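You operate a simulated robot arm through the tools that you are given. There is no shell and no other tool.

The job below is to be done with a simulated robot arm. You get a single attempt, and the scene is never put back.

Task
Set the controls near the front of the fixture table. At the end: the front left flange nut is turned to snug; the back right flange nut is turned to snug; the gauge lock lever is set to free; the back left flange nut is turned to snug; whatever was shut is shut again. Leave all else as you found it, and nothing knocked over. The gauge lock lever goes anticlockwise seen from above, to its stop.
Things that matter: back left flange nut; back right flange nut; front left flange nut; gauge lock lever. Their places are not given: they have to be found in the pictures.

It is judged by the outcome, as a careful person would: the job done as asked, and still so three seconds after it is handed in. It fails if anything else is knocked over, pushed out of place, dropped, spilled or broken.

Robot
A 7-joint arm with a two-finger gripper, fixed in place. Base frame: the origin is on the floor under the middle of its stand, x ahead of it, y to its left, z up; the work surface is at about z = 900. Lengths are in mm, angles in degrees, forces in N, time in s.
With the tool pointing down near the work surface it reaches from about 340 to 720 mm from the base axis. Its first joint turns from -66.0 to 66.0 degrees. Payload 2.45 kg.
Tool frame: the origin (TCP) lies between the finger pads and is the grasp point; the fingertips stand 26 mm ahead of it; z points along the fingers, y is the line along which they close. The gripper opens to 96 mm; its body begins 69 mm behind the TCP.
Orientation is told as [roll, pitch, yaw] about the base's x, y, z axes, in that order, counted from this pose: with the fingers straight down and closing along the base's y, the tool's x points along the base's -x, its y along +y and its z along -z.

Tools
- The arm moves only by the tool send_rows. Its argument "deltas" is a list of rows, each a list of 3 entries, a list of its own where there are three numbers: the shift along the base's x, y, z in cm, then the turn, a rotation vector about the base's x, y, z in rad, then the opening, from 0 (shut) to 1 (fully open). In form: [[[dx, dy, dz], [wx, wy, wz], grip], ...]. A call has 1 to 20 rows; each row is the pose to reach, as a shift and turn from the pose commanded when the call began. A row lasts 0.2 s, in which the tool goes at most 50 mm and 8.6 degrees; a call with a longer step from one row to the next is refused whole, and so is a gripper value outside its range. Where a pose cannot be reached the arm comes as near as it can. A force on the tool above 40 N (or 10 N above the force at the start of the call, whichever is more), or a blocked arm, ends the call early, and 0.2 s more pass. Each finger travels about 50 mm/s and halts on what it meets, pressing with about 33 N; the grip force reading is that of the motor and also rises with nothing between the fingers. The clock runs only during rows and for 0.2 s after the last one: add rows that repeat a pose to give the fingers time. It gives the time, the measured TCP pose, the force on the tool (base axes), the opening and the grip force at its end, in the units of the frame above (readings bear some noise), with the torque about the TCP (base axes, N m) and any sound that the robot's microphone picked up, and new pictures: "views" is both (left out), scene, wrist or none.
- Cameras (640 x 400 px; columns grow to the right, rows downward): "scene" is fixed at [160.4, -385.7, 1442.7]; the picture's right is [0.84, -0.55, 0.00], its down [-0.22, -0.33, -0.92] and it looks along [0.50, 0.77, -0.39] (base axes); focal length 317 px, centre (320, 200). "wrist" rides on the gripper at [82, 3, -98] in the tool frame; the picture's right is [-0.04, 1.00, 0.00], its down [-0.73, -0.03, -0.68] and it looks along [-0.68, -0.03, 0.73] (tool axes); focal length 256 px, centre (320, 200).
- point_at(camera, pixels): for up to 12 pixels [column, row] of the newest picture of that camera ("zoom" is the newest enlarged one), the place [x, y, z] in the base frame of the surface seen there, good to about 2 mm. The clock stands still meanwhile.
- enlarge(camera, box): a new picture of the part [left, top, right, bottom] of that camera's present view, enlarged. The clock stands still meanwhile.
- sign_off(): hands the job in; it is judged then, once.

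Leave the gripper open and the arm clear of the work at the hand-in unless told otherwise.

The tools are called after "Call:" as name(argument=value, ...) on one line, values as JSON. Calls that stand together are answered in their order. send_rows: Moves the arm, as the interface text tells. Its arguments: {"type":"object","properties":{"deltas":{"type":"array"},"views":{"type":"string","enum":["both","scene","wrist","none"]}},"required":["deltas"]} The other tools are called the same way: point_at (camera, pixels) gives the place of the surface under pixels of a picture; enlarge (camera, box) takes an enlarged picture of a part of a camera's view; sign_off () hands the job in.

At the start:

```text
t: 0.0
eef_pos: [408.4, 110.6, 1265.2]
orientation: [0.0, 0.0, 0.0]
ft_force: [-0.8, -0.2, 0.5]
moment: [-0.03, 0.03, -0.02]
gripper_width: 95.9
gripper_force: 0.1
```

scene: 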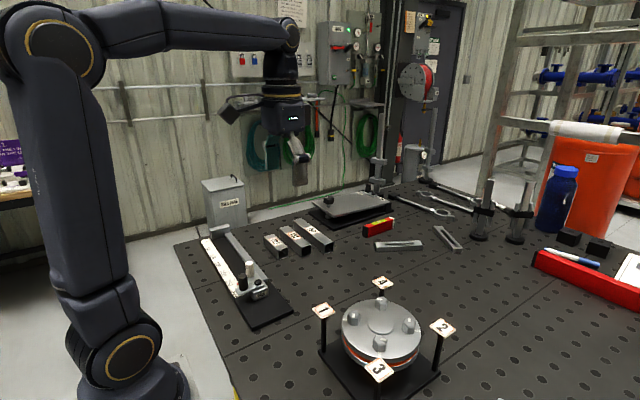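
wrist: 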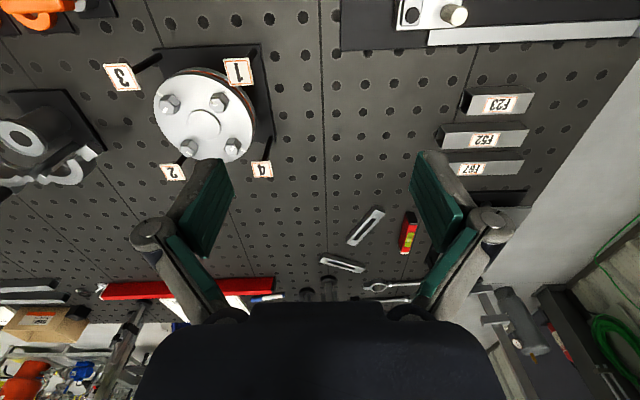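

I see the flange with four nuts (tags 1–4) around scene (380,330), and a height-gauge/scale-like fixture at about (245,270). I'll enlarge both areas first.

Call:
enlarge(camera="scene", box=[300, 265, 470, 400])

Call:
enlarge(camera="scene", box=[180, 215, 310, 335])

Call:
enlarge(camera="wrist", box=[90, 30, 290, 200])

Call:
enlarge(camera="wrist", box=[0, 0, 640, 200])

```text
2.96 times, centred on (385, 332) of scene
```

zoom: 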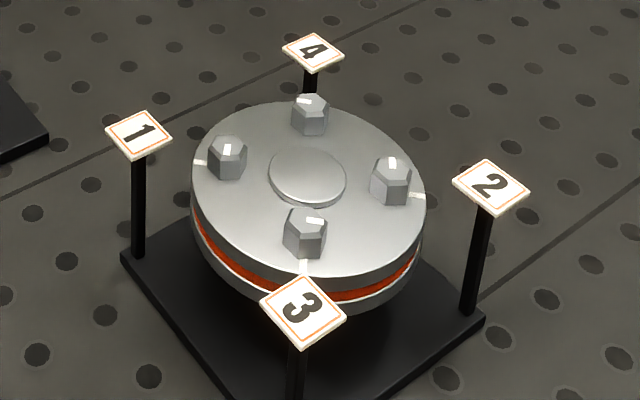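

```text
3.33 times, centred on (245, 275) of scene
```

zoom: 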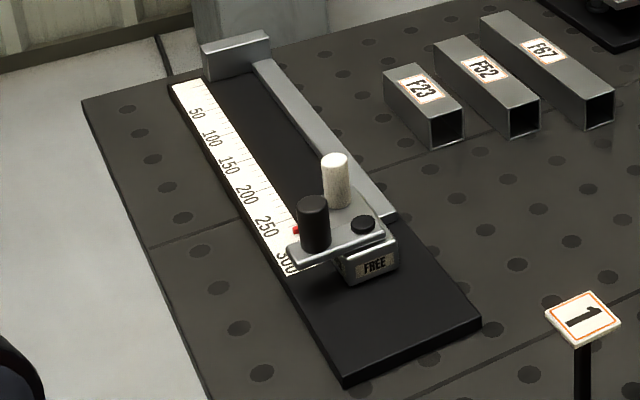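

```text
2.35 times, centred on (190, 115) of wrist
```

zoom: 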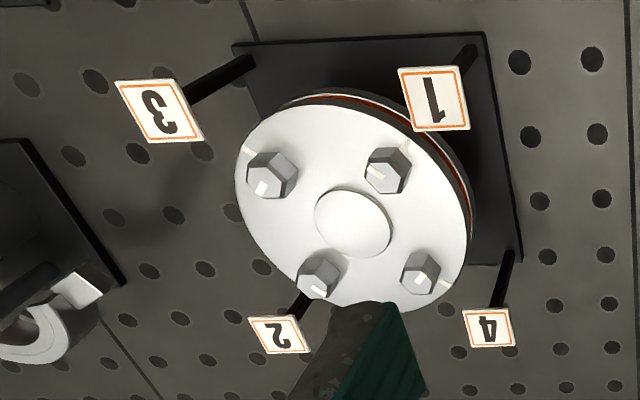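

```text
1.00 times, centred on (320, 100) of wrist (not enlarged: the box is as wide or as high as the picture)
```

zoom: 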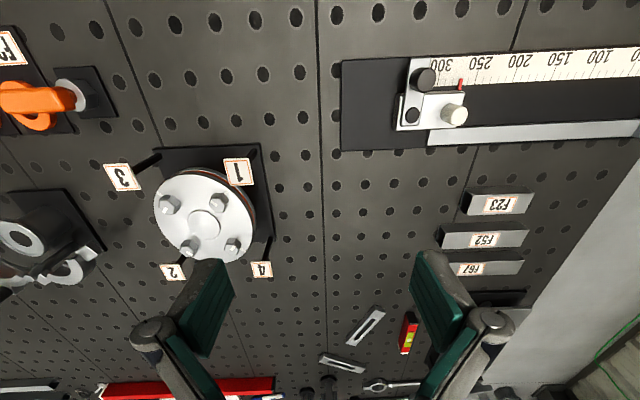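

The flange has four nuts with white index marks; the gauge has a carriage with a black knob, a white post and a "FREE" label. I'll read positions of these from the scene and wrist pictures.

Call:
point_at(camera="scene", pixels=[[360, 305], [382, 294], [409, 314], [382, 328], [380, 316], [323, 311], [382, 283], [443, 327], [378, 371], [353, 306], [414, 318], [381, 345]])

Call:
point_at(camera="wrist", pixels=[[424, 78], [455, 114], [412, 115], [437, 105], [170, 102], [217, 103], [187, 148], [230, 148], [203, 125], [446, 65], [40, 97], [80, 95]])

Call:
enlarge(camera="wrist", box=[380, 40, 500, 140])

Call:
enlarge(camera="scene", box=[225, 250, 285, 310])

```text
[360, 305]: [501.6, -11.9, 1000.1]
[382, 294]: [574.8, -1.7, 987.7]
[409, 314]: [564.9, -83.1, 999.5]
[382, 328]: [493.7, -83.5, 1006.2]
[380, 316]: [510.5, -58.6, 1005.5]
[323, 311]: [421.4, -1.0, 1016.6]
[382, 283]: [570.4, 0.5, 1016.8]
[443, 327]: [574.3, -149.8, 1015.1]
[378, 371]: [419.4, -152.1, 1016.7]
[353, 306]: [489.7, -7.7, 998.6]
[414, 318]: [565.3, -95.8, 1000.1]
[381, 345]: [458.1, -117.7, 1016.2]
```

```text
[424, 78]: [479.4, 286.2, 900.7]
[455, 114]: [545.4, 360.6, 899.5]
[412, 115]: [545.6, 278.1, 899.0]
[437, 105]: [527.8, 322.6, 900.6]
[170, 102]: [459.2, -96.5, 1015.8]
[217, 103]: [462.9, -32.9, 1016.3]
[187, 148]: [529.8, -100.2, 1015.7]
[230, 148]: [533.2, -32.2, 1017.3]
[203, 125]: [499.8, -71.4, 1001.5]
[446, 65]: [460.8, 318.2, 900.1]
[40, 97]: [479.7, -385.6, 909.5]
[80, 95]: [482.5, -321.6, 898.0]
```

```text
4.00 times, centred on (440, 90) of wrist
```

zoom: 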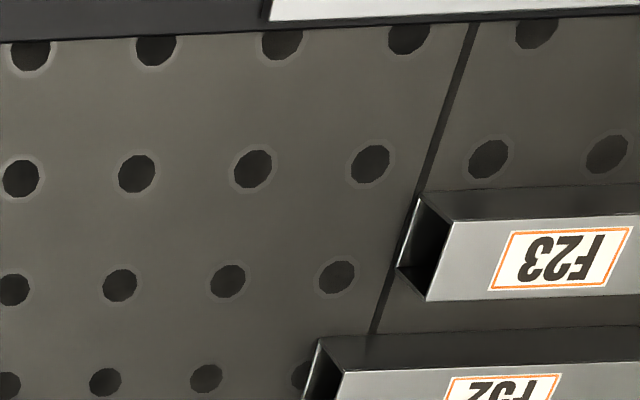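

```text
6.67 times, centred on (255, 280) of scene
```

zoom: 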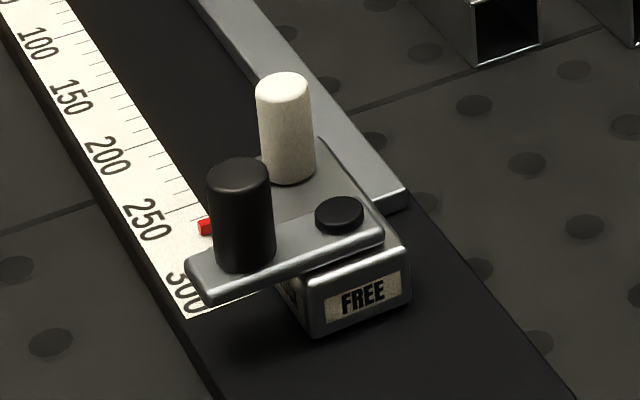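

The carriage lever pivots at the black cap and carries a black knob; the "FREE" label is on one face of the block. I'll read places on this in the scene camera, and on nuts again in zoom.

Call:
point_at(camera="zoom", pixels=[[240, 170], [340, 210], [285, 82], [375, 240], [200, 290], [205, 225], [360, 297], [320, 145], [290, 295], [240, 265], [405, 250], [320, 325]])

Call:
point_at(camera="scene", pixels=[[201, 240], [262, 328], [293, 310], [248, 229], [330, 267], [275, 263]])

Call:
point_at(camera="wrist", pixels=[[170, 102], [217, 103], [187, 148], [233, 146], [203, 125], [238, 70], [122, 77], [172, 172], [262, 170], [453, 15], [410, 15], [446, 25]])

```text
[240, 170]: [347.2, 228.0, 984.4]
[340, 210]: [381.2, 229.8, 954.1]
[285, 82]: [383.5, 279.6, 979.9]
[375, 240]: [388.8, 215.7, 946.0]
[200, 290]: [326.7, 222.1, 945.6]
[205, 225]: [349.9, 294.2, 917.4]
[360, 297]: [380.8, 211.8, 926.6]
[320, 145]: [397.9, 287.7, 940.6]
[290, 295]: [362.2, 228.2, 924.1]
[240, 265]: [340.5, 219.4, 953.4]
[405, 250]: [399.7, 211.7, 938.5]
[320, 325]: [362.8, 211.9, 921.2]
```

```text
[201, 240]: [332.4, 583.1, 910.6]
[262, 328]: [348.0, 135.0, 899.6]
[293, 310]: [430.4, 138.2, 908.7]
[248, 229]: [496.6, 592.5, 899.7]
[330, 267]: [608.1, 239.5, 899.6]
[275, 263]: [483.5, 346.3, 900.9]
```

```text
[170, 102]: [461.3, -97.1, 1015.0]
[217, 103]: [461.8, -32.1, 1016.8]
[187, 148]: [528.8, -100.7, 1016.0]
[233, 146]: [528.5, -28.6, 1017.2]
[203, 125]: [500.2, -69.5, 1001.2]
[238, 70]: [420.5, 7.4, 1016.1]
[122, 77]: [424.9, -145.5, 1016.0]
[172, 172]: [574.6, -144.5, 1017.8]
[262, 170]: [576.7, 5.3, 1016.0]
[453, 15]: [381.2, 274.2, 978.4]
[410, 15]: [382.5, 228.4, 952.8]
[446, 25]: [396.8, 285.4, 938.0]
```

Block with the lever is at about (381, 230): pivot cap at (381,230), black knob at (345,227) so the lever points to -x now and turning anticlockwise brings it over the FREE face (-y). Nuts: front left (461,-32), front right (461,-97), back right (529,-100), back left (529,-29). Next I move to get a closer wrist view of the flange.

Call:
send_rows(deltas=[[[-0.6, -2.2, -1.4], [0, 0, 0], 1], [[-1.2, -4.4, -2.8], [0, 0, 0], 1], [[-1.8, -6.6, -4.2], [0, 0, 0], 1], [[-2.4, -8.8, -5.6], [0, 0, 0], 1], [[-3.0, -11.0, -7.0], [0, 0, 0], 1], [[-3.6, -13.2, -8.4], [0, 0, 0], 1], [[-4.2, -15.4, -9.8], [0, 0, 0], 1], [[-4.8, -17.6, -11.0], [0, 0, 0], 1], [[-4.8, -17.6, -11.0], [0, 0, 0], 1]])

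```text
t: 2.0
eef_pos: [359.5, -67.1, 1157.8]
orientation: [0.0, -0.1, -0.1]
ft_force: [0.4, 0.0, -0.2]
moment: [-0.02, -0.01, 0.01]
gripper_width: 96.0
gripper_force: 0.0
```

scene: 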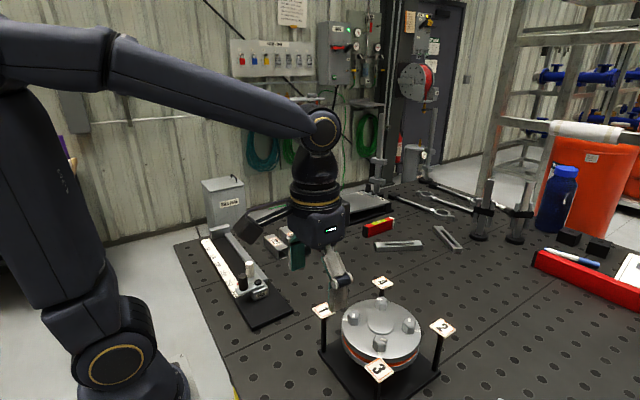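
wrist: 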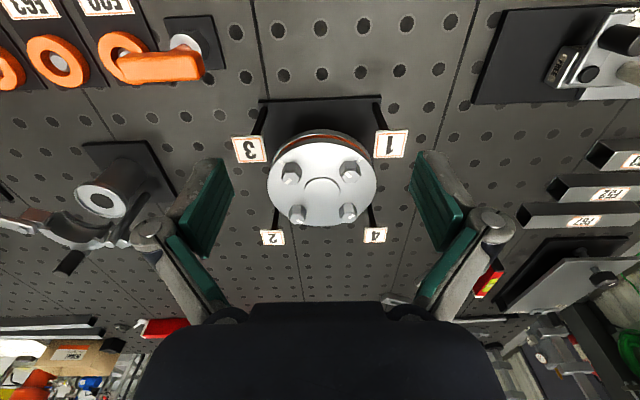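

The flange now sits at wrist pixels (265–380, 130–235). I'll enlarge it to see the marks.

Call:
enlarge(camera="wrist", box=[225, 115, 420, 245])

Call:
enlarge(camera="scene", box=[335, 285, 430, 365])

Call:
enlarge(camera="wrist", box=[520, 10, 640, 110])

```text
3.08 times, centred on (322, 180) of wrist
```

zoom: 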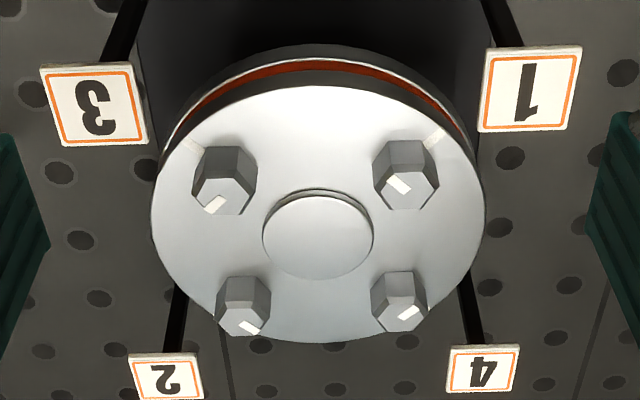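

```text
5.00 times, centred on (382, 325) of scene
```

zoom: 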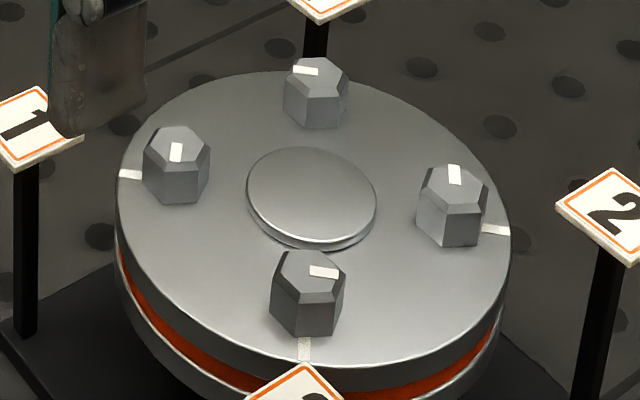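

```text
4.00 times, centred on (580, 60) of wrist
```

zoom: 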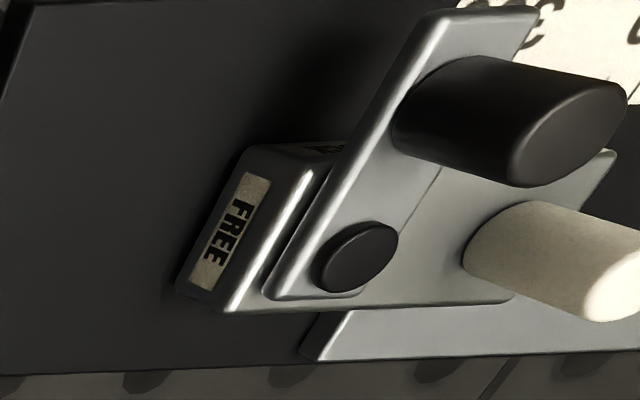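

Marks: each flange mark is radially outward by each nut; the nut marks are rotated off. I'll enlarge the four nuts again in the wrist view, then measure marks.

Call:
enlarge(camera="wrist", box=[272, 150, 372, 230])

```text
5.00 times, centred on (322, 190) of wrist
```

zoom: 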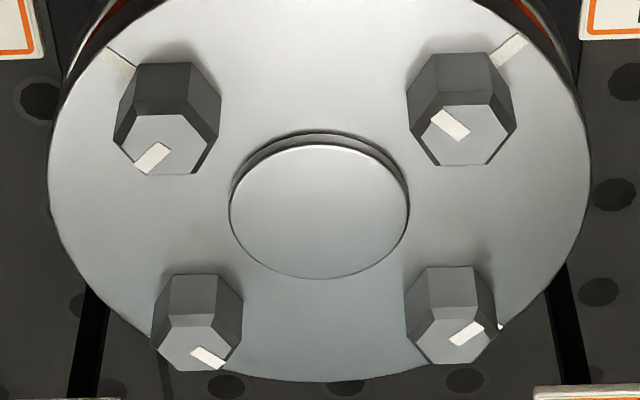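

All four marks look 90° off; each needs a clockwise quarter turn (front left mark points to (-x,-y), its flange mark is at (-x,+y), etc.). I'll enlarge nut 1 tightly for hex orientation.

Call:
enlarge(camera="wrist", box=[334, 154, 366, 186])

```text
12.50 times, centred on (350, 170) of wrist
```

zoom: 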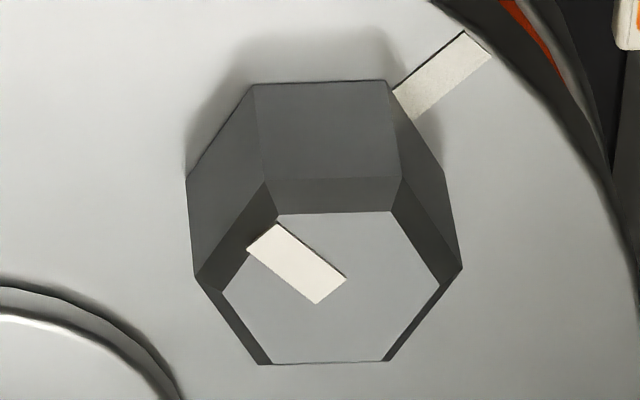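

The hex appears to have flats facing ±x. I'll measure the top vertices, base vertices and the mark.

Call:
point_at(camera="zoom", pixels=[[279, 215], [389, 213], [438, 283], [383, 359], [272, 360], [225, 290], [262, 236], [330, 290], [475, 47], [405, 105], [330, 100], [330, 285]])

Call:
point_at(camera="wrist", pixels=[[320, 165], [320, 195], [322, 180], [346, 160]])

```text
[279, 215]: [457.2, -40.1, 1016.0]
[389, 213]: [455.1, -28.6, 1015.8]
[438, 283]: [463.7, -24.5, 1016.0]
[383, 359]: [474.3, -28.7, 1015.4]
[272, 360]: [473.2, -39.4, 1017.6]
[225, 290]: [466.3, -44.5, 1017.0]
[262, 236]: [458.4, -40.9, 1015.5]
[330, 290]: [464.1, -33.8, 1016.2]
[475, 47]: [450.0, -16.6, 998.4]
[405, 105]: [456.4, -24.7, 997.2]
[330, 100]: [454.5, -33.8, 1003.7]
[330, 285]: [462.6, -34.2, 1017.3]
```

```text
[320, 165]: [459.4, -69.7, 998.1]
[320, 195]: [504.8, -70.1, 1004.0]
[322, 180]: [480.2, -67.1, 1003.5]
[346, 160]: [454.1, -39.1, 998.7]
```

Nut 1 centre ≈ (465, -34.3), top z ≈ 1016, flats facing about ±x. Now I'll look at nut 4 (back left) closely; its zoom first.

Call:
enlarge(camera="wrist", box=[334, 198, 366, 230])

```text
12.50 times, centred on (350, 214) of wrist
```

zoom: 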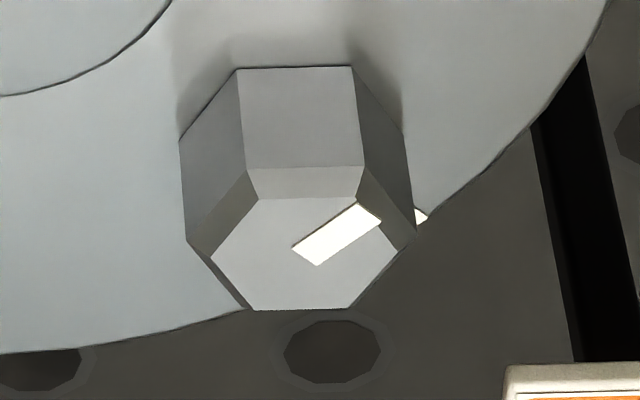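

Nut 4 also has flats facing ±x. I'll measure its vertices and mark.

Call:
point_at(camera="zoom", pixels=[[258, 201], [357, 199], [394, 250], [349, 306], [252, 307], [214, 258], [365, 215], [310, 252], [300, 90], [190, 190], [395, 190], [305, 255]])

Call:
enlarge(camera="wrist", box=[280, 198, 312, 230])

```text
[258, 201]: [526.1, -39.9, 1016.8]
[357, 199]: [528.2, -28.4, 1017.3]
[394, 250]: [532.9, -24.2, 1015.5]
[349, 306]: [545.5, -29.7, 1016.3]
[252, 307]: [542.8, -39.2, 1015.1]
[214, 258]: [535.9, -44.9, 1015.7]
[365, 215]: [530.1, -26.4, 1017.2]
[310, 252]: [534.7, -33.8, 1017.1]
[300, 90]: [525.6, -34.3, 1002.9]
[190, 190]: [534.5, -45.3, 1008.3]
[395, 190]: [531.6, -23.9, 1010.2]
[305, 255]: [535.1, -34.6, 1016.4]
```

```text
12.50 times, centred on (296, 214) of wrist
```

zoom: 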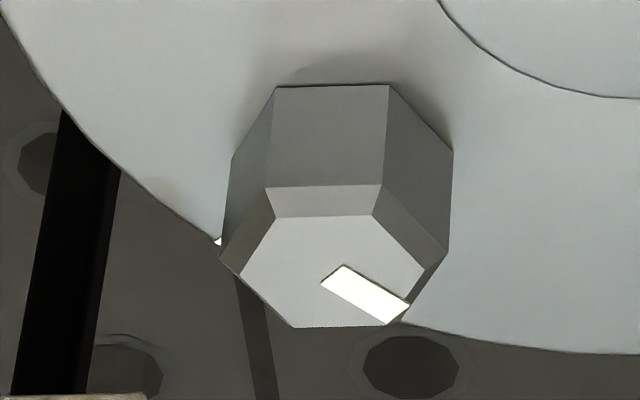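

Nut 4 centre ≈ (535.2, -34.4). Now nut 2 (back right), visible in the zoom, also flats ±x.

Call:
point_at(camera="zoom", pixels=[[277, 218], [371, 216], [422, 263], [382, 323], [295, 326], [242, 275], [395, 300], [335, 275], [330, 110], [240, 200], [440, 180], [330, 280]])

Call:
enlarge(camera="scene", box=[230, 255, 280, 305])

```text
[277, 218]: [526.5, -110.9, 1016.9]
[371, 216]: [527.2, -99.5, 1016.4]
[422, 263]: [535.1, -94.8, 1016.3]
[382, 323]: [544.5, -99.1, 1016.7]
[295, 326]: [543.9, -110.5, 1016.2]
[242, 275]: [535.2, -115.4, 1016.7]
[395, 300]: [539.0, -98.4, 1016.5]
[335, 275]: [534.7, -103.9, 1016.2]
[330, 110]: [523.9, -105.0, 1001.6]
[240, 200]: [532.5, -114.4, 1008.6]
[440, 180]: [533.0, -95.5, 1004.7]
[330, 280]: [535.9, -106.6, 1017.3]
```

```text
8.00 times, centred on (255, 280) of scene
```

zoom: 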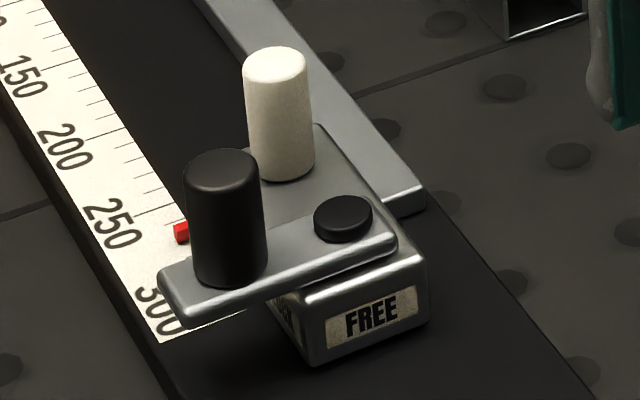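

Nut 2 centre ≈ (535.4, -105). Nuts lie around a flange centre of ≈ (500.2, -69.7). Now I'll move above nut 1 (465, -34.3), yaw -30° (closing axis across the 60° flats), opening about 45 mm, fingertips still well above.

Call:
send_rows(deltas=[[[1.75, 0.53, -1.2], [0, 0, -0.0873], 0.8], [[3.5, 1.07, -2.5], [0, 0, -0.1745], 0.6], [[5.25, 1.6, -3.8], [0, 0, -0.2618], 0.48], [[7.0, 2.13, -5.1], [0, 0, -0.3491], 0.48], [[8.75, 2.66, -6.4], [0, 0, -0.4363], 0.48], [[10.5, 3.2, -7.6], [0, 0, -0.5236], 0.48], [[10.5, 3.2, -7.6], [0, 0, -0.5236], 0.48], [[10.5, 3.2, -7.6], [0, 0, -0.5236], 0.48]])

```text
t: 3.8
eef_pos: [466.7, -37.1, 1079.6]
orientation: [-0.1, 0.0, -30.0]
ft_force: [0.0, 0.0, 0.4]
moment: [0.0, -0.01, -0.03]
gripper_width: 45.9
gripper_force: 0.0
```

scene: 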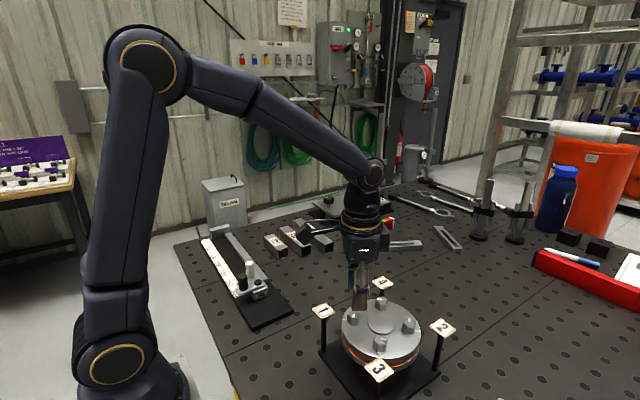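
wrist: 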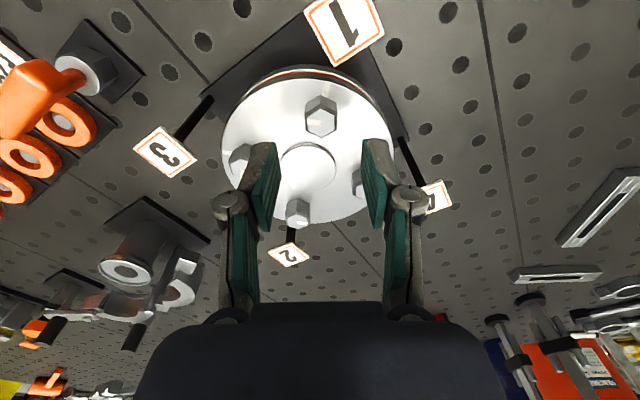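

Pose reads (466.7, -37.1, 1079.6), a bit off in y from what I meant. I'll hold still one short call to check the reading noise.

Call:
send_rows(deltas=[[[0, 0, 0], [0, 0, 0], 0.48]], views="none")

Call:
send_rows(deltas=[[[0, 0, 0], [0, 0, 0], 0.48]], views="none")

Call:
send_rows(deltas=[[[0, 0, 0], [0, 0, 0], 0.48]], views="none")

Call:
enlarge(camera="wrist", box=[220, 80, 420, 220])

```text
t: 4.2
eef_pos: [466.1, -38.2, 1079.6]
orientation: [0.1, 0.1, -30.0]
ft_force: [0.6, -0.4, 0.3]
moment: [-0.01, -0.05, 0.0]
gripper_width: 46.1
gripper_force: 0.0
```

```text
t: 4.6
eef_pos: [466.7, -37.8, 1078.3]
orientation: [0.0, 0.0, -30.1]
ft_force: [0.3, -0.4, -0.6]
moment: [0.0, 0.03, -0.01]
gripper_width: 46.4
gripper_force: 0.0
```

```text
t: 5.0
eef_pos: [466.1, -36.7, 1078.8]
orientation: [0.0, 0.0, -30.0]
ft_force: [0.3, 0.1, 0.4]
moment: [0.01, 0.04, 0.04]
gripper_width: 46.2
gripper_force: 0.0
```

```text
2.86 times, centred on (320, 150) of wrist
```

zoom: 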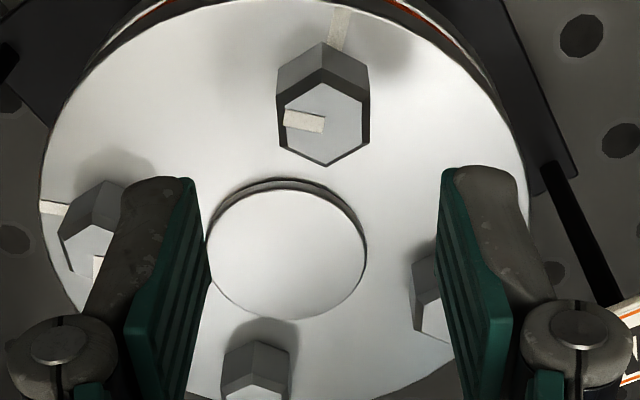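

The readings average (466.4, -37.5, 1079). The hex now has its flats facing left/right in the wrist picture, matching the closing axis. I'll remeasure nut 1's top from this view.

Call:
enlarge(camera="wrist", box=[300, 85, 345, 145])

```text
6.67 times, centred on (322, 115) of wrist
```

zoom: 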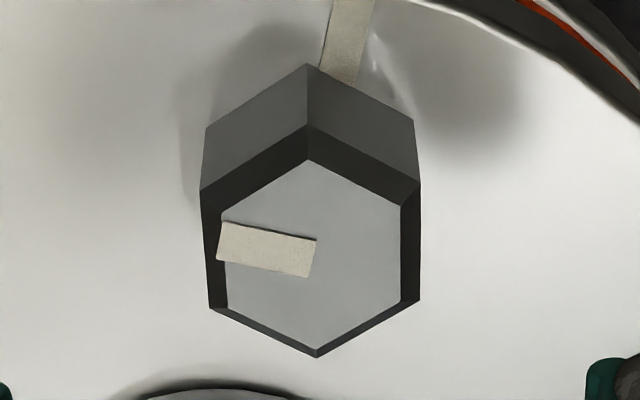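

Call:
point_at(camera="zoom", pixels=[[310, 164], [397, 208], [396, 298], [316, 342], [231, 304], [225, 210], [310, 255], [205, 200], [415, 195], [312, 255]])

```text
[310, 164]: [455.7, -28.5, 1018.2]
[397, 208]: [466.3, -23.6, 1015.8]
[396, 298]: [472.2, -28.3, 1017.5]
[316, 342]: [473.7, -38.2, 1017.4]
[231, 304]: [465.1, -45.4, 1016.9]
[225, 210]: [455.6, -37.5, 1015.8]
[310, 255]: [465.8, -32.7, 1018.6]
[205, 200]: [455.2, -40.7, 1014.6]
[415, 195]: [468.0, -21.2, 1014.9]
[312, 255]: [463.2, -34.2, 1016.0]
```

Nut 1 centre ≈ (464.9, -34.1). I'll shift by (-1.5, +3.4) mm and lower so the fingertips come around the nut (TCP z ≈ 1029, tips ≈ 1003, flange face ≈ 998).

Call:
send_rows(deltas=[[[-0.15, 0.34, 0], [0, 0, 0], 0.48], [[-0.15, 0.34, -1.5], [0, 0, 0], 0.48], [[-0.15, 0.34, -3.0], [0, 0, 0], 0.48], [[-0.15, 0.34, -4.0], [0, 0, 0], 0.48], [[-0.15, 0.34, -4.6], [0, 0, 0], 0.48], [[-0.15, 0.34, -5.0], [0, 0, 0], 0.48], [[-0.15, 0.34, -5.0], [0, 0, 0], 0.48]])

```text
t: 6.6
eef_pos: [466.4, -31.8, 1027.5]
orientation: [0.0, 0.0, -30.0]
ft_force: [0.5, 0.7, 0.1]
moment: [-0.01, 0.01, 0.03]
gripper_width: 45.9
gripper_force: 0.1
```

scene: 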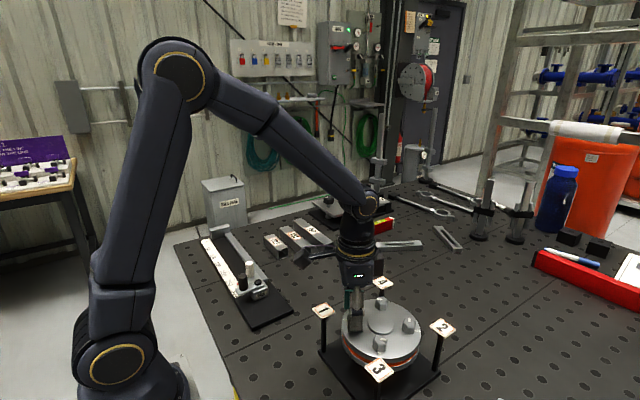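
wrist: 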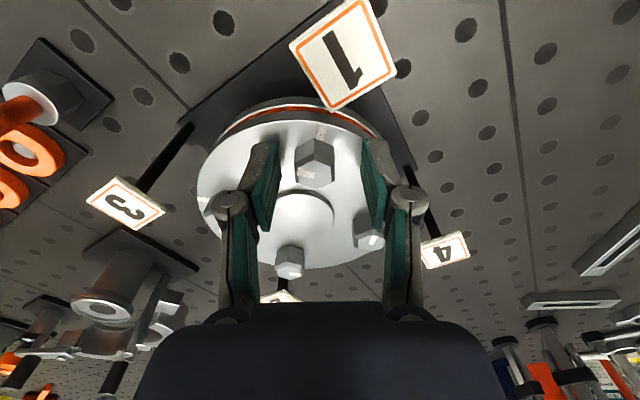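

The fingers straddle nut 1 at wrist (315,162) with no contact. I'll enlarge and re-read pose to check the centring.

Call:
enlarge(camera="wrist", box=[240, 110, 400, 230])

Call:
send_rows(deltas=[[[0, 0, 0], [0, 0, 0], 0.48]], views="none")

Call:
send_rows(deltas=[[[0, 0, 0], [0, 0, 0], 0.48]], views="none")

```text
3.33 times, centred on (320, 170) of wrist
```

zoom: 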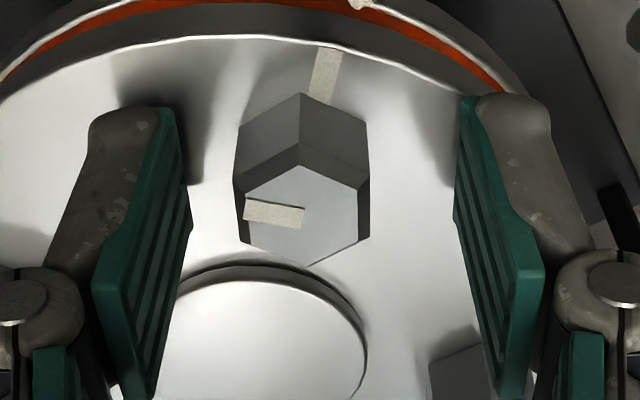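

```text
t: 7.0
eef_pos: [463.5, -31.7, 1028.9]
orientation: [0.0, 0.1, -29.9]
ft_force: [0.1, -0.2, 0.4]
moment: [0.0, 0.01, 0.03]
gripper_width: 46.4
gripper_force: 0.0
```

```text
t: 7.4
eef_pos: [464.6, -31.7, 1028.7]
orientation: [0.0, 0.0, -30.0]
ft_force: [0.2, -0.1, -0.4]
moment: [-0.01, 0.01, -0.02]
gripper_width: 46.1
gripper_force: 0.0
```

Mean pose is (464.8, -31.7); the nut sits about 3 mm to the left of the finger middle, consistent with nut y ≈ -34.3. I'll shift -2.5 mm in y and re-read.

Call:
send_rows(deltas=[[[0, -0.25, 0], [0, 0, 0], 0.48], [[0, -0.25, 0], [0, 0, 0], 0.48], [[0, -0.25, 0], [0, 0, 0], 0.48]], views="wrist")

Call:
send_rows(deltas=[[[0, 0, 0], [0, 0, 0], 0.48]], views="none")

Call:
enlarge(camera="wrist", box=[240, 110, 400, 230])

```text
t: 8.2
eef_pos: [464.3, -33.6, 1029.9]
orientation: [0.0, 0.0, -30.0]
ft_force: [0.0, 0.0, 0.2]
moment: [-0.04, -0.02, 0.0]
gripper_width: 46.5
gripper_force: 0.1
```

wrist: 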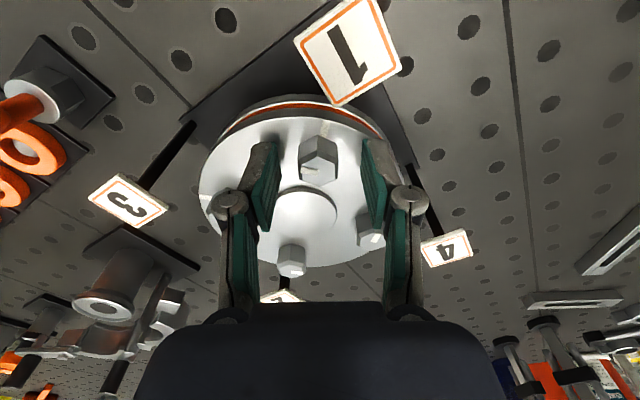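

```text
t: 8.6
eef_pos: [464.2, -34.7, 1029.2]
orientation: [0.0, -0.1, -30.0]
ft_force: [0.7, 0.6, 0.4]
moment: [0.03, -0.02, -0.02]
gripper_width: 45.8
gripper_force: 0.1
```

```text
3.33 times, centred on (320, 170) of wrist
```

zoom: 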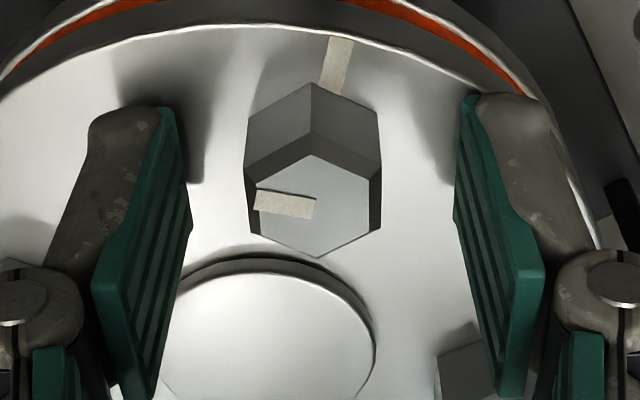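

Now at ≈ (464.2, -34.2, 1029.5); nut still about 1 mm left of the finger middle. I nudge a little more and close on the nut.

Call:
send_rows(deltas=[[[-0.03, -0.06, 0], [0, 0, 0], 0.48], [[-0.03, -0.06, 0], [0, 0, 0], 0.3], [[-0.03, -0.06, 0], [0, 0, 0], 0.1], [[-0.03, -0.06, 0], [0, 0, 0], 0.0], [[-0.03, -0.06, 0], [0, 0, 0], 0.0], [[-0.03, -0.06, 0], [0, 0, 0], 0.0]])

Call:
enlarge(camera="wrist", box=[240, 110, 400, 230])

```text
t: 10.0
eef_pos: [463.7, -34.7, 1028.4]
orientation: [-0.1, -0.1, -30.0]
ft_force: [1.5, 2.0, -0.7]
moment: [0.01, -0.22, 0.03]
gripper_width: 21.7
gripper_force: 45.1
```

scene: 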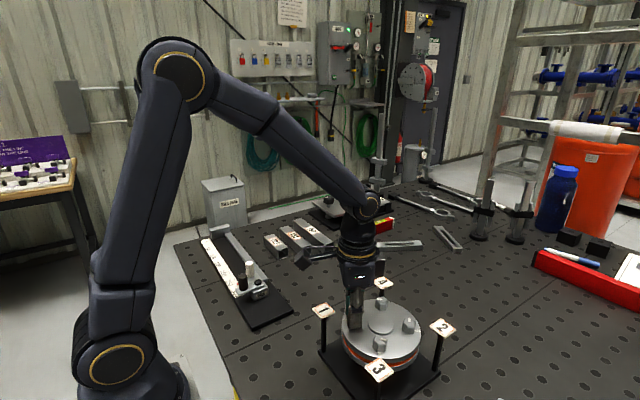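
wrist: 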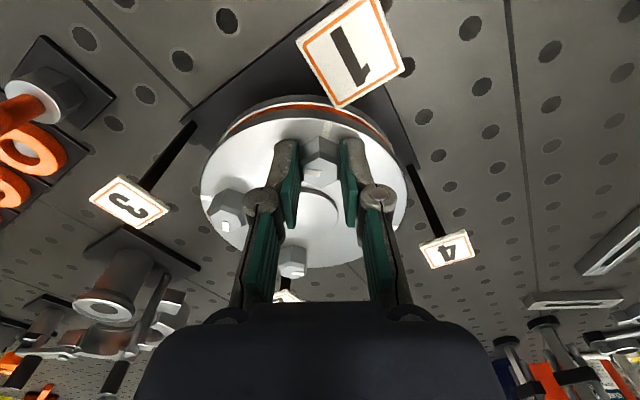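

```text
3.33 times, centred on (320, 170) of wrist
```

zoom: 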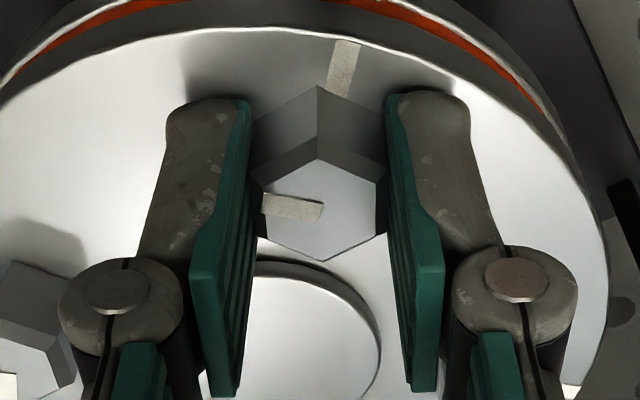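

Gripped: width 21.7 mm, low side force. I'll turn clockwise 20° in 5° steps and read the torque.

Call:
send_rows(deltas=[[[0, 0, 0], [0, 0, -0.0873], 0], [[0, 0, 0], [0, 0, -0.1745], 0], [[0, 0, 0], [0, 0, -0.2618], 0], [[0, 0, 0], [0, 0, -0.3491], 0], [[0, 0, 0], [0, 0, -0.3491], 0]], views="wrist")

Call:
enlarge(camera="wrist", box=[240, 110, 400, 230])

```text
t: 11.2
eef_pos: [464.3, -34.8, 1029.1]
orientation: [0.1, 0.0, -50.0]
ft_force: [13.4, 5.7, -28.6]
moment: [-0.3, -0.59, 0.02]
gripper_width: 21.5
gripper_force: 44.6
```

wrist: 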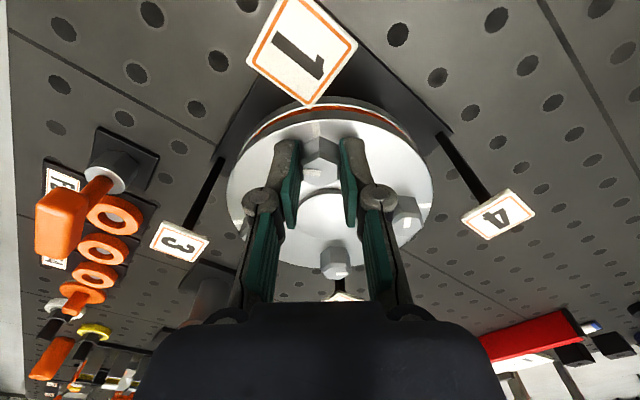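

```text
3.33 times, centred on (320, 170) of wrist
```

zoom: 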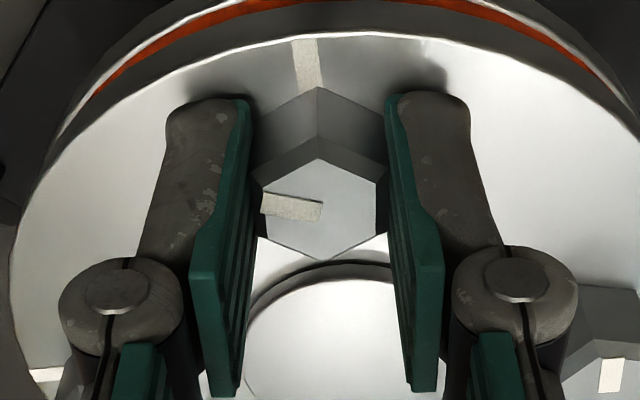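

The nut follows the gripper (20° done), but the tool feels -28.6 N in z: the nut seems to draw down as it threads. I'll lower 0.7 mm to relieve it.

Call:
send_rows(deltas=[[[0, 0, -0.07], [0, 0, 0], 0], [[0, 0, -0.07], [0, 0, 0], 0]], views="none")

```text
t: 11.8
eef_pos: [464.8, -33.8, 1028.8]
orientation: [0.0, 0.0, -50.1]
ft_force: [14.5, 0.8, -25.9]
moment: [0.57, 0.17, 0.04]
gripper_width: 21.8
gripper_force: 45.1
```

Only a slight change. I'll shift +0.8 mm in x (tool is being pushed toward +x) and lower by 1.5 mm more, reading forces.

Call:
send_rows(deltas=[[[0.04, 0, -0.08], [0, 0, 0], 0], [[0.08, 0, -0.15], [0, 0, 0], 0], [[0.08, 0, -0.15], [0, 0, 0], 0]], views="none")

```text
t: 12.6
eef_pos: [464.2, -34.9, 1029.3]
orientation: [0.1, 0.0, -50.1]
ft_force: [0.5, 1.6, 15.8]
moment: [0.7, 0.46, -0.04]
gripper_width: 21.6
gripper_force: 44.9
```

Side force is gone; z is now +15.8 N. I'll turn another 20° clockwise with slight lowering (0.4 mm) along the way.

Call:
send_rows(deltas=[[[0, 0, 0], [0, 0, -0.0873], 0], [[0, 0, -0.01], [0, 0, -0.1745], 0], [[0, 0, -0.02], [0, 0, -0.2618], 0], [[0, 0, -0.03], [0, 0, -0.3491], 0], [[0, 0, -0.03], [0, 0, -0.3491], 0]], views="wrist")

Call:
enlarge(camera="wrist", box=[240, 110, 400, 230])

```text
t: 13.8
eef_pos: [463.7, -33.0, 1026.7]
orientation: [0.0, 0.0, -70.2]
ft_force: [-3.6, -2.5, 20.4]
moment: [0.36, 0.28, 0.0]
gripper_width: 22.0
gripper_force: 45.2
```

wrist: 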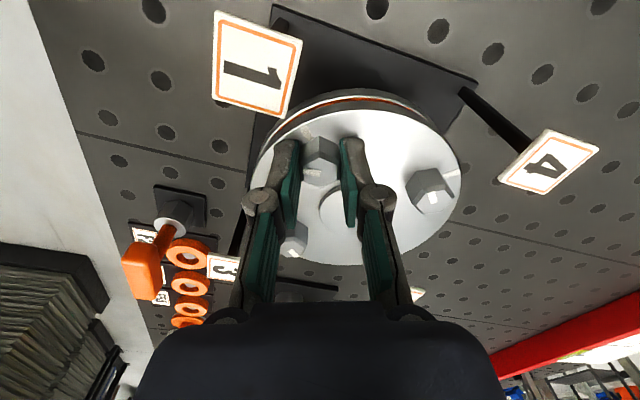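

```text
3.33 times, centred on (320, 170) of wrist
```

zoom: 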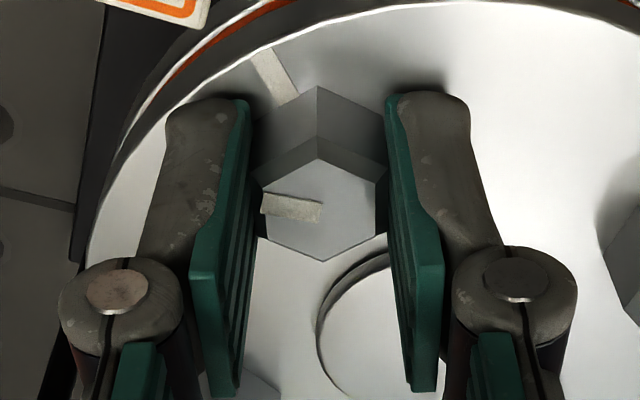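

Turned 40° so far; the flange mark in the zoom (275,75) is approaching alignment. z force +20 N, so I'll raise slightly and turn 15° more, then regrip to keep the inner finger clear of the centre boss.

Call:
send_rows(deltas=[[[0, 0, 0.05], [0, 0, 0], 0], [[0, 0, 0.05], [0, 0, -0.0873], 0], [[0, 0, 0.05], [0, 0, -0.1745], 0], [[0, 0, 0.05], [0, 0, -0.2618], 0], [[0, 0, 0.05], [0, 0, -0.2618], 0]], views="both")

Call:
enlarge(camera="wrist", box=[240, 110, 400, 230])

Call:
enlarge(camera="scene", box=[310, 265, 440, 365])

```text
t: 15.0
eef_pos: [464.9, -33.7, 1027.2]
orientation: [-0.1, 0.0, -85.2]
ft_force: [-6.8, 2.4, 18.4]
moment: [-0.8, 0.13, -0.03]
gripper_width: 21.7
gripper_force: 45.3
```

scene: 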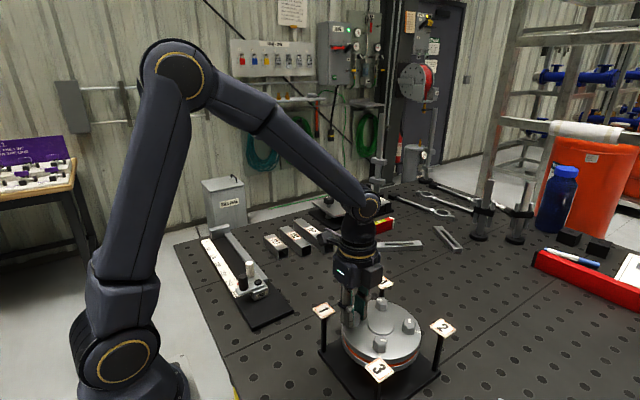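
wrist: 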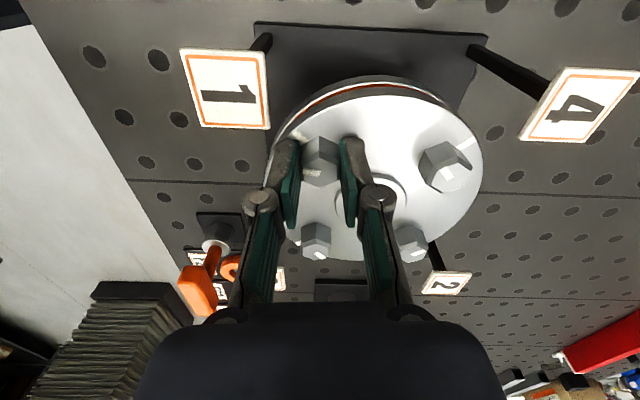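

```text
3.33 times, centred on (320, 170) of wrist
```

zoom: 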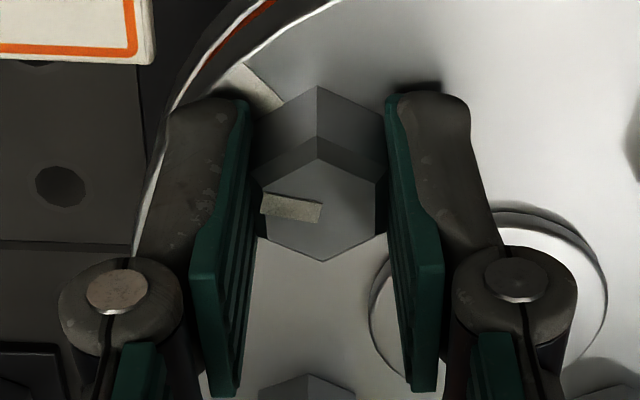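

```text
4.00 times, centred on (375, 315) of scene
```

zoom: 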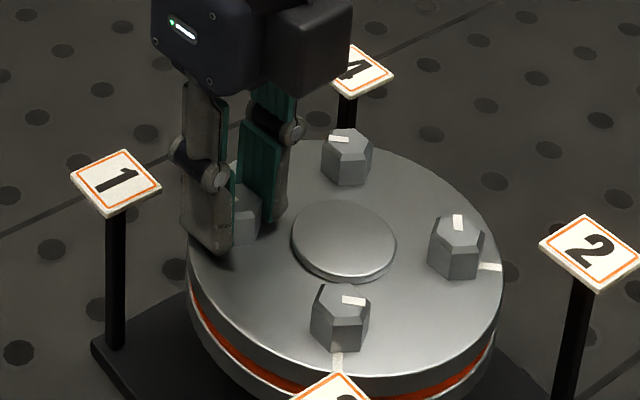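

About 55° turned, roughly 35° remaining. I'll open to ~34 mm, raise 40 mm, turn the gripper back +60° to yaw -25°.

Call:
send_rows(deltas=[[[0, 0, 0], [0, 0, 0], 0.35], [[0, 0, 0], [0, 0, 0], 0.35], [[0, 0, 0], [0, 0, 0], 0.35], [[0, 0, 1.5], [0, 0, 0], 0.35], [[0, 0, 4.0], [0, 0, 0], 0.35], [[0, 0, 4.0], [0, 0, 0.1309], 0.4], [[0, 0, 4.0], [0, 0, 0.2618], 0.45], [[0, 0, 4.0], [0, 0, 0.3927], 0.48], [[0, 0, 4.0], [0, 0, 0.5236], 0.48], [[0, 0, 4.0], [0, 0, 0.6545], 0.48], [[0, 0, 4.0], [0, 0, 0.7854], 0.48], [[0, 0, 4.0], [0, 0, 0.9163], 0.48], [[0, 0, 4.0], [0, 0, 1.0472], 0.48], [[0, 0, 4.0], [0, 0, 1.0472], 0.48]], views="wrist")

Call:
enlarge(camera="wrist", box=[260, 90, 380, 180])

```text
t: 18.0
eef_pos: [465.6, -33.6, 1066.9]
orientation: [0.1, 0.1, -24.9]
ft_force: [0.6, 0.5, -0.4]
moment: [-0.02, -0.01, 0.02]
gripper_width: 45.9
gripper_force: 0.0
```

wrist: 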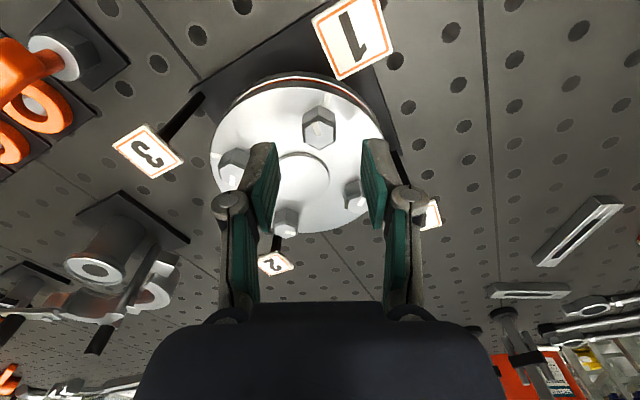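

```text
4.44 times, centred on (320, 135) of wrist
```

zoom: 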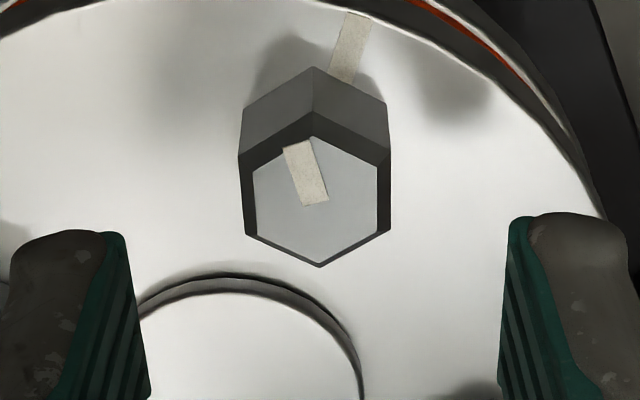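

Nut mark is now about 32–38° short of the flange mark. The nut is centred between the fingers; I'll lower 38.5 mm, grip, then read.

Call:
send_rows(deltas=[[[0, 0, -1.5], [0, 0, 0], 0.48], [[0, 0, -3.0], [0, 0, 0], 0.48], [[0, 0, -3.85], [0, 0, 0], 0.48], [[0, 0, -3.85], [0, 0, 0], 0.48], [[0, 0, -3.85], [0, 0, 0], 0.3], [[0, 0, -3.85], [0, 0, 0], 0.1], [[0, 0, -3.85], [0, 0, 0], 0.0], [[0, 0, -3.85], [0, 0, 0], 0.0], [[0, 0, -3.85], [0, 0, 0], 0.0]], views="wrist")

Call:
enlarge(camera="wrist", box=[240, 110, 400, 230])

```text
t: 20.0
eef_pos: [464.2, -35.5, 1027.1]
orientation: [0.0, 0.1, -25.0]
ft_force: [3.9, 9.7, -4.9]
moment: [0.14, -0.45, 0.04]
gripper_width: 21.9
gripper_force: 45.2
```

wrist: 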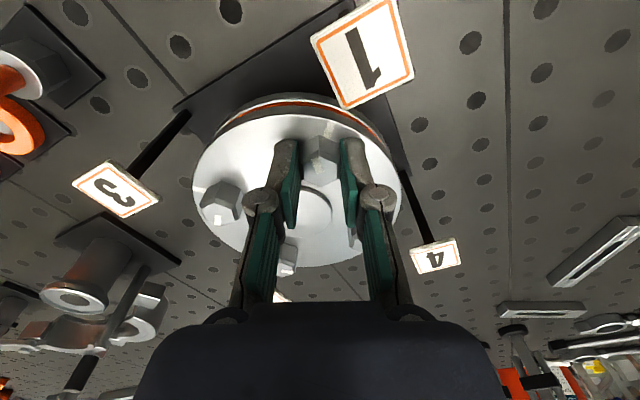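

```text
3.33 times, centred on (320, 170) of wrist
```

zoom: 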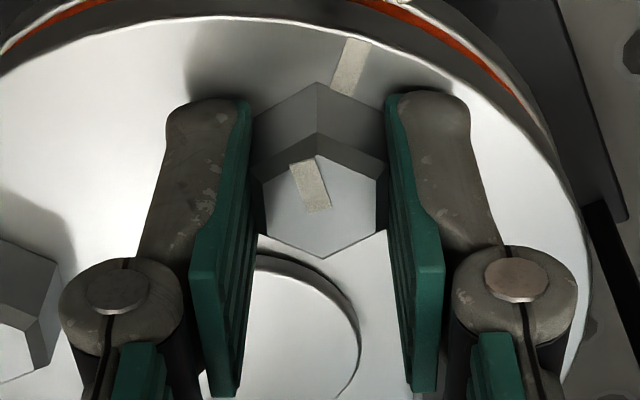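

Gripped again, y-force +9.7 N; I'll nudge +0.3 mm in y while turning 30° clockwise.

Call:
send_rows(deltas=[[[0.01, 0.03, 0], [0, 0, 0], 0], [[0.01, 0.03, 0], [0, 0, -0.0873], 0], [[0.01, 0.03, 0], [0, 0, -0.1745], 0], [[0.01, 0.03, 0], [0, 0, -0.2618], 0], [[0.01, 0.03, 0], [0, 0, -0.3491], 0], [[0.01, 0.03, 0], [0, 0, -0.4363], 0], [[0.01, 0.03, 0], [0, 0, -0.5236], 0], [[0.01, 0.03, 0], [0, 0, -0.5236], 0]], views="wrist")

Call:
enlarge(camera="wrist", box=[240, 110, 400, 230])

```text
t: 21.8
eef_pos: [465.0, -33.6, 1027.3]
orientation: [-0.1, 0.0, -55.1]
ft_force: [10.5, 5.3, -24.7]
moment: [-0.53, -0.7, 0.02]
gripper_width: 21.7
gripper_force: 45.3
```

wrist: 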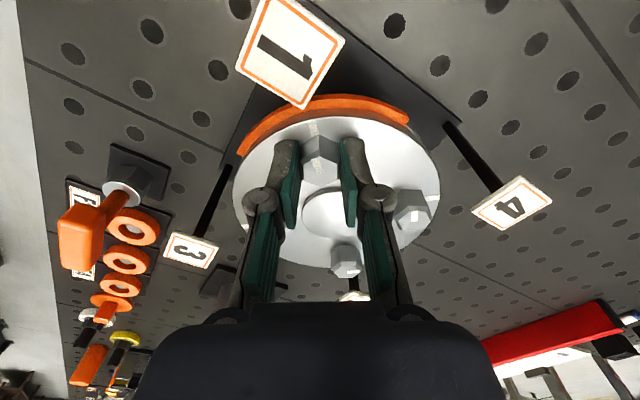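

```text
3.33 times, centred on (320, 170) of wrist
```

zoom: 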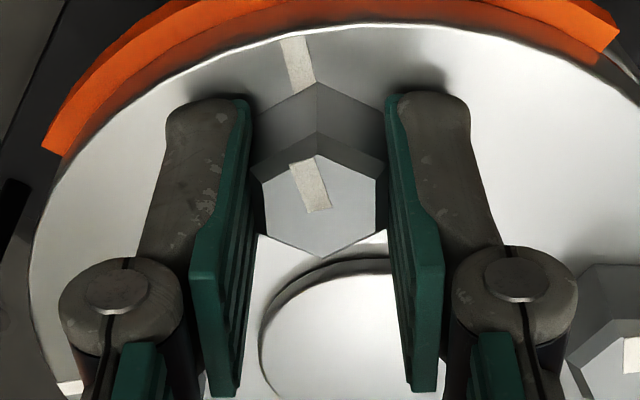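

An orange arc has appeared under the flange edge near tag 1 — the gasket sticks out there now. I need a closer look before anything else.

Call:
enlarge(camera="scene", box=[300, 265, 470, 400])

Call:
enlarge(camera="wrist", box=[200, 60, 460, 260])

```text
2.96 times, centred on (385, 332) of scene
```

zoom: 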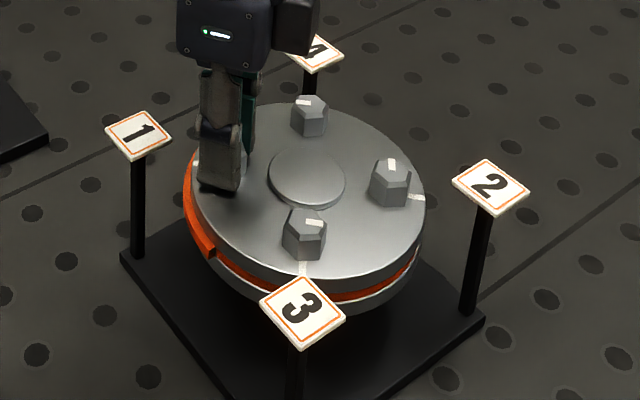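

```text
2.00 times, centred on (330, 160) of wrist
```

zoom: 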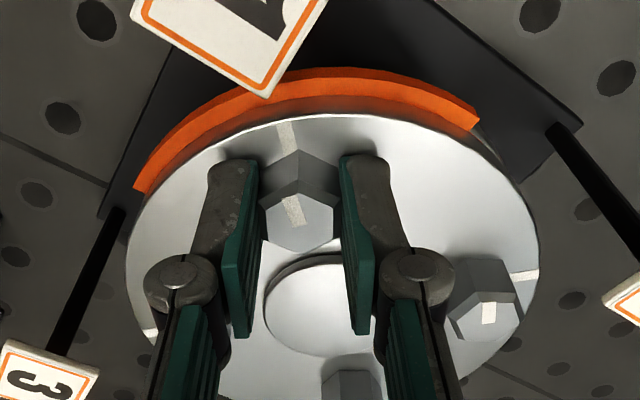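

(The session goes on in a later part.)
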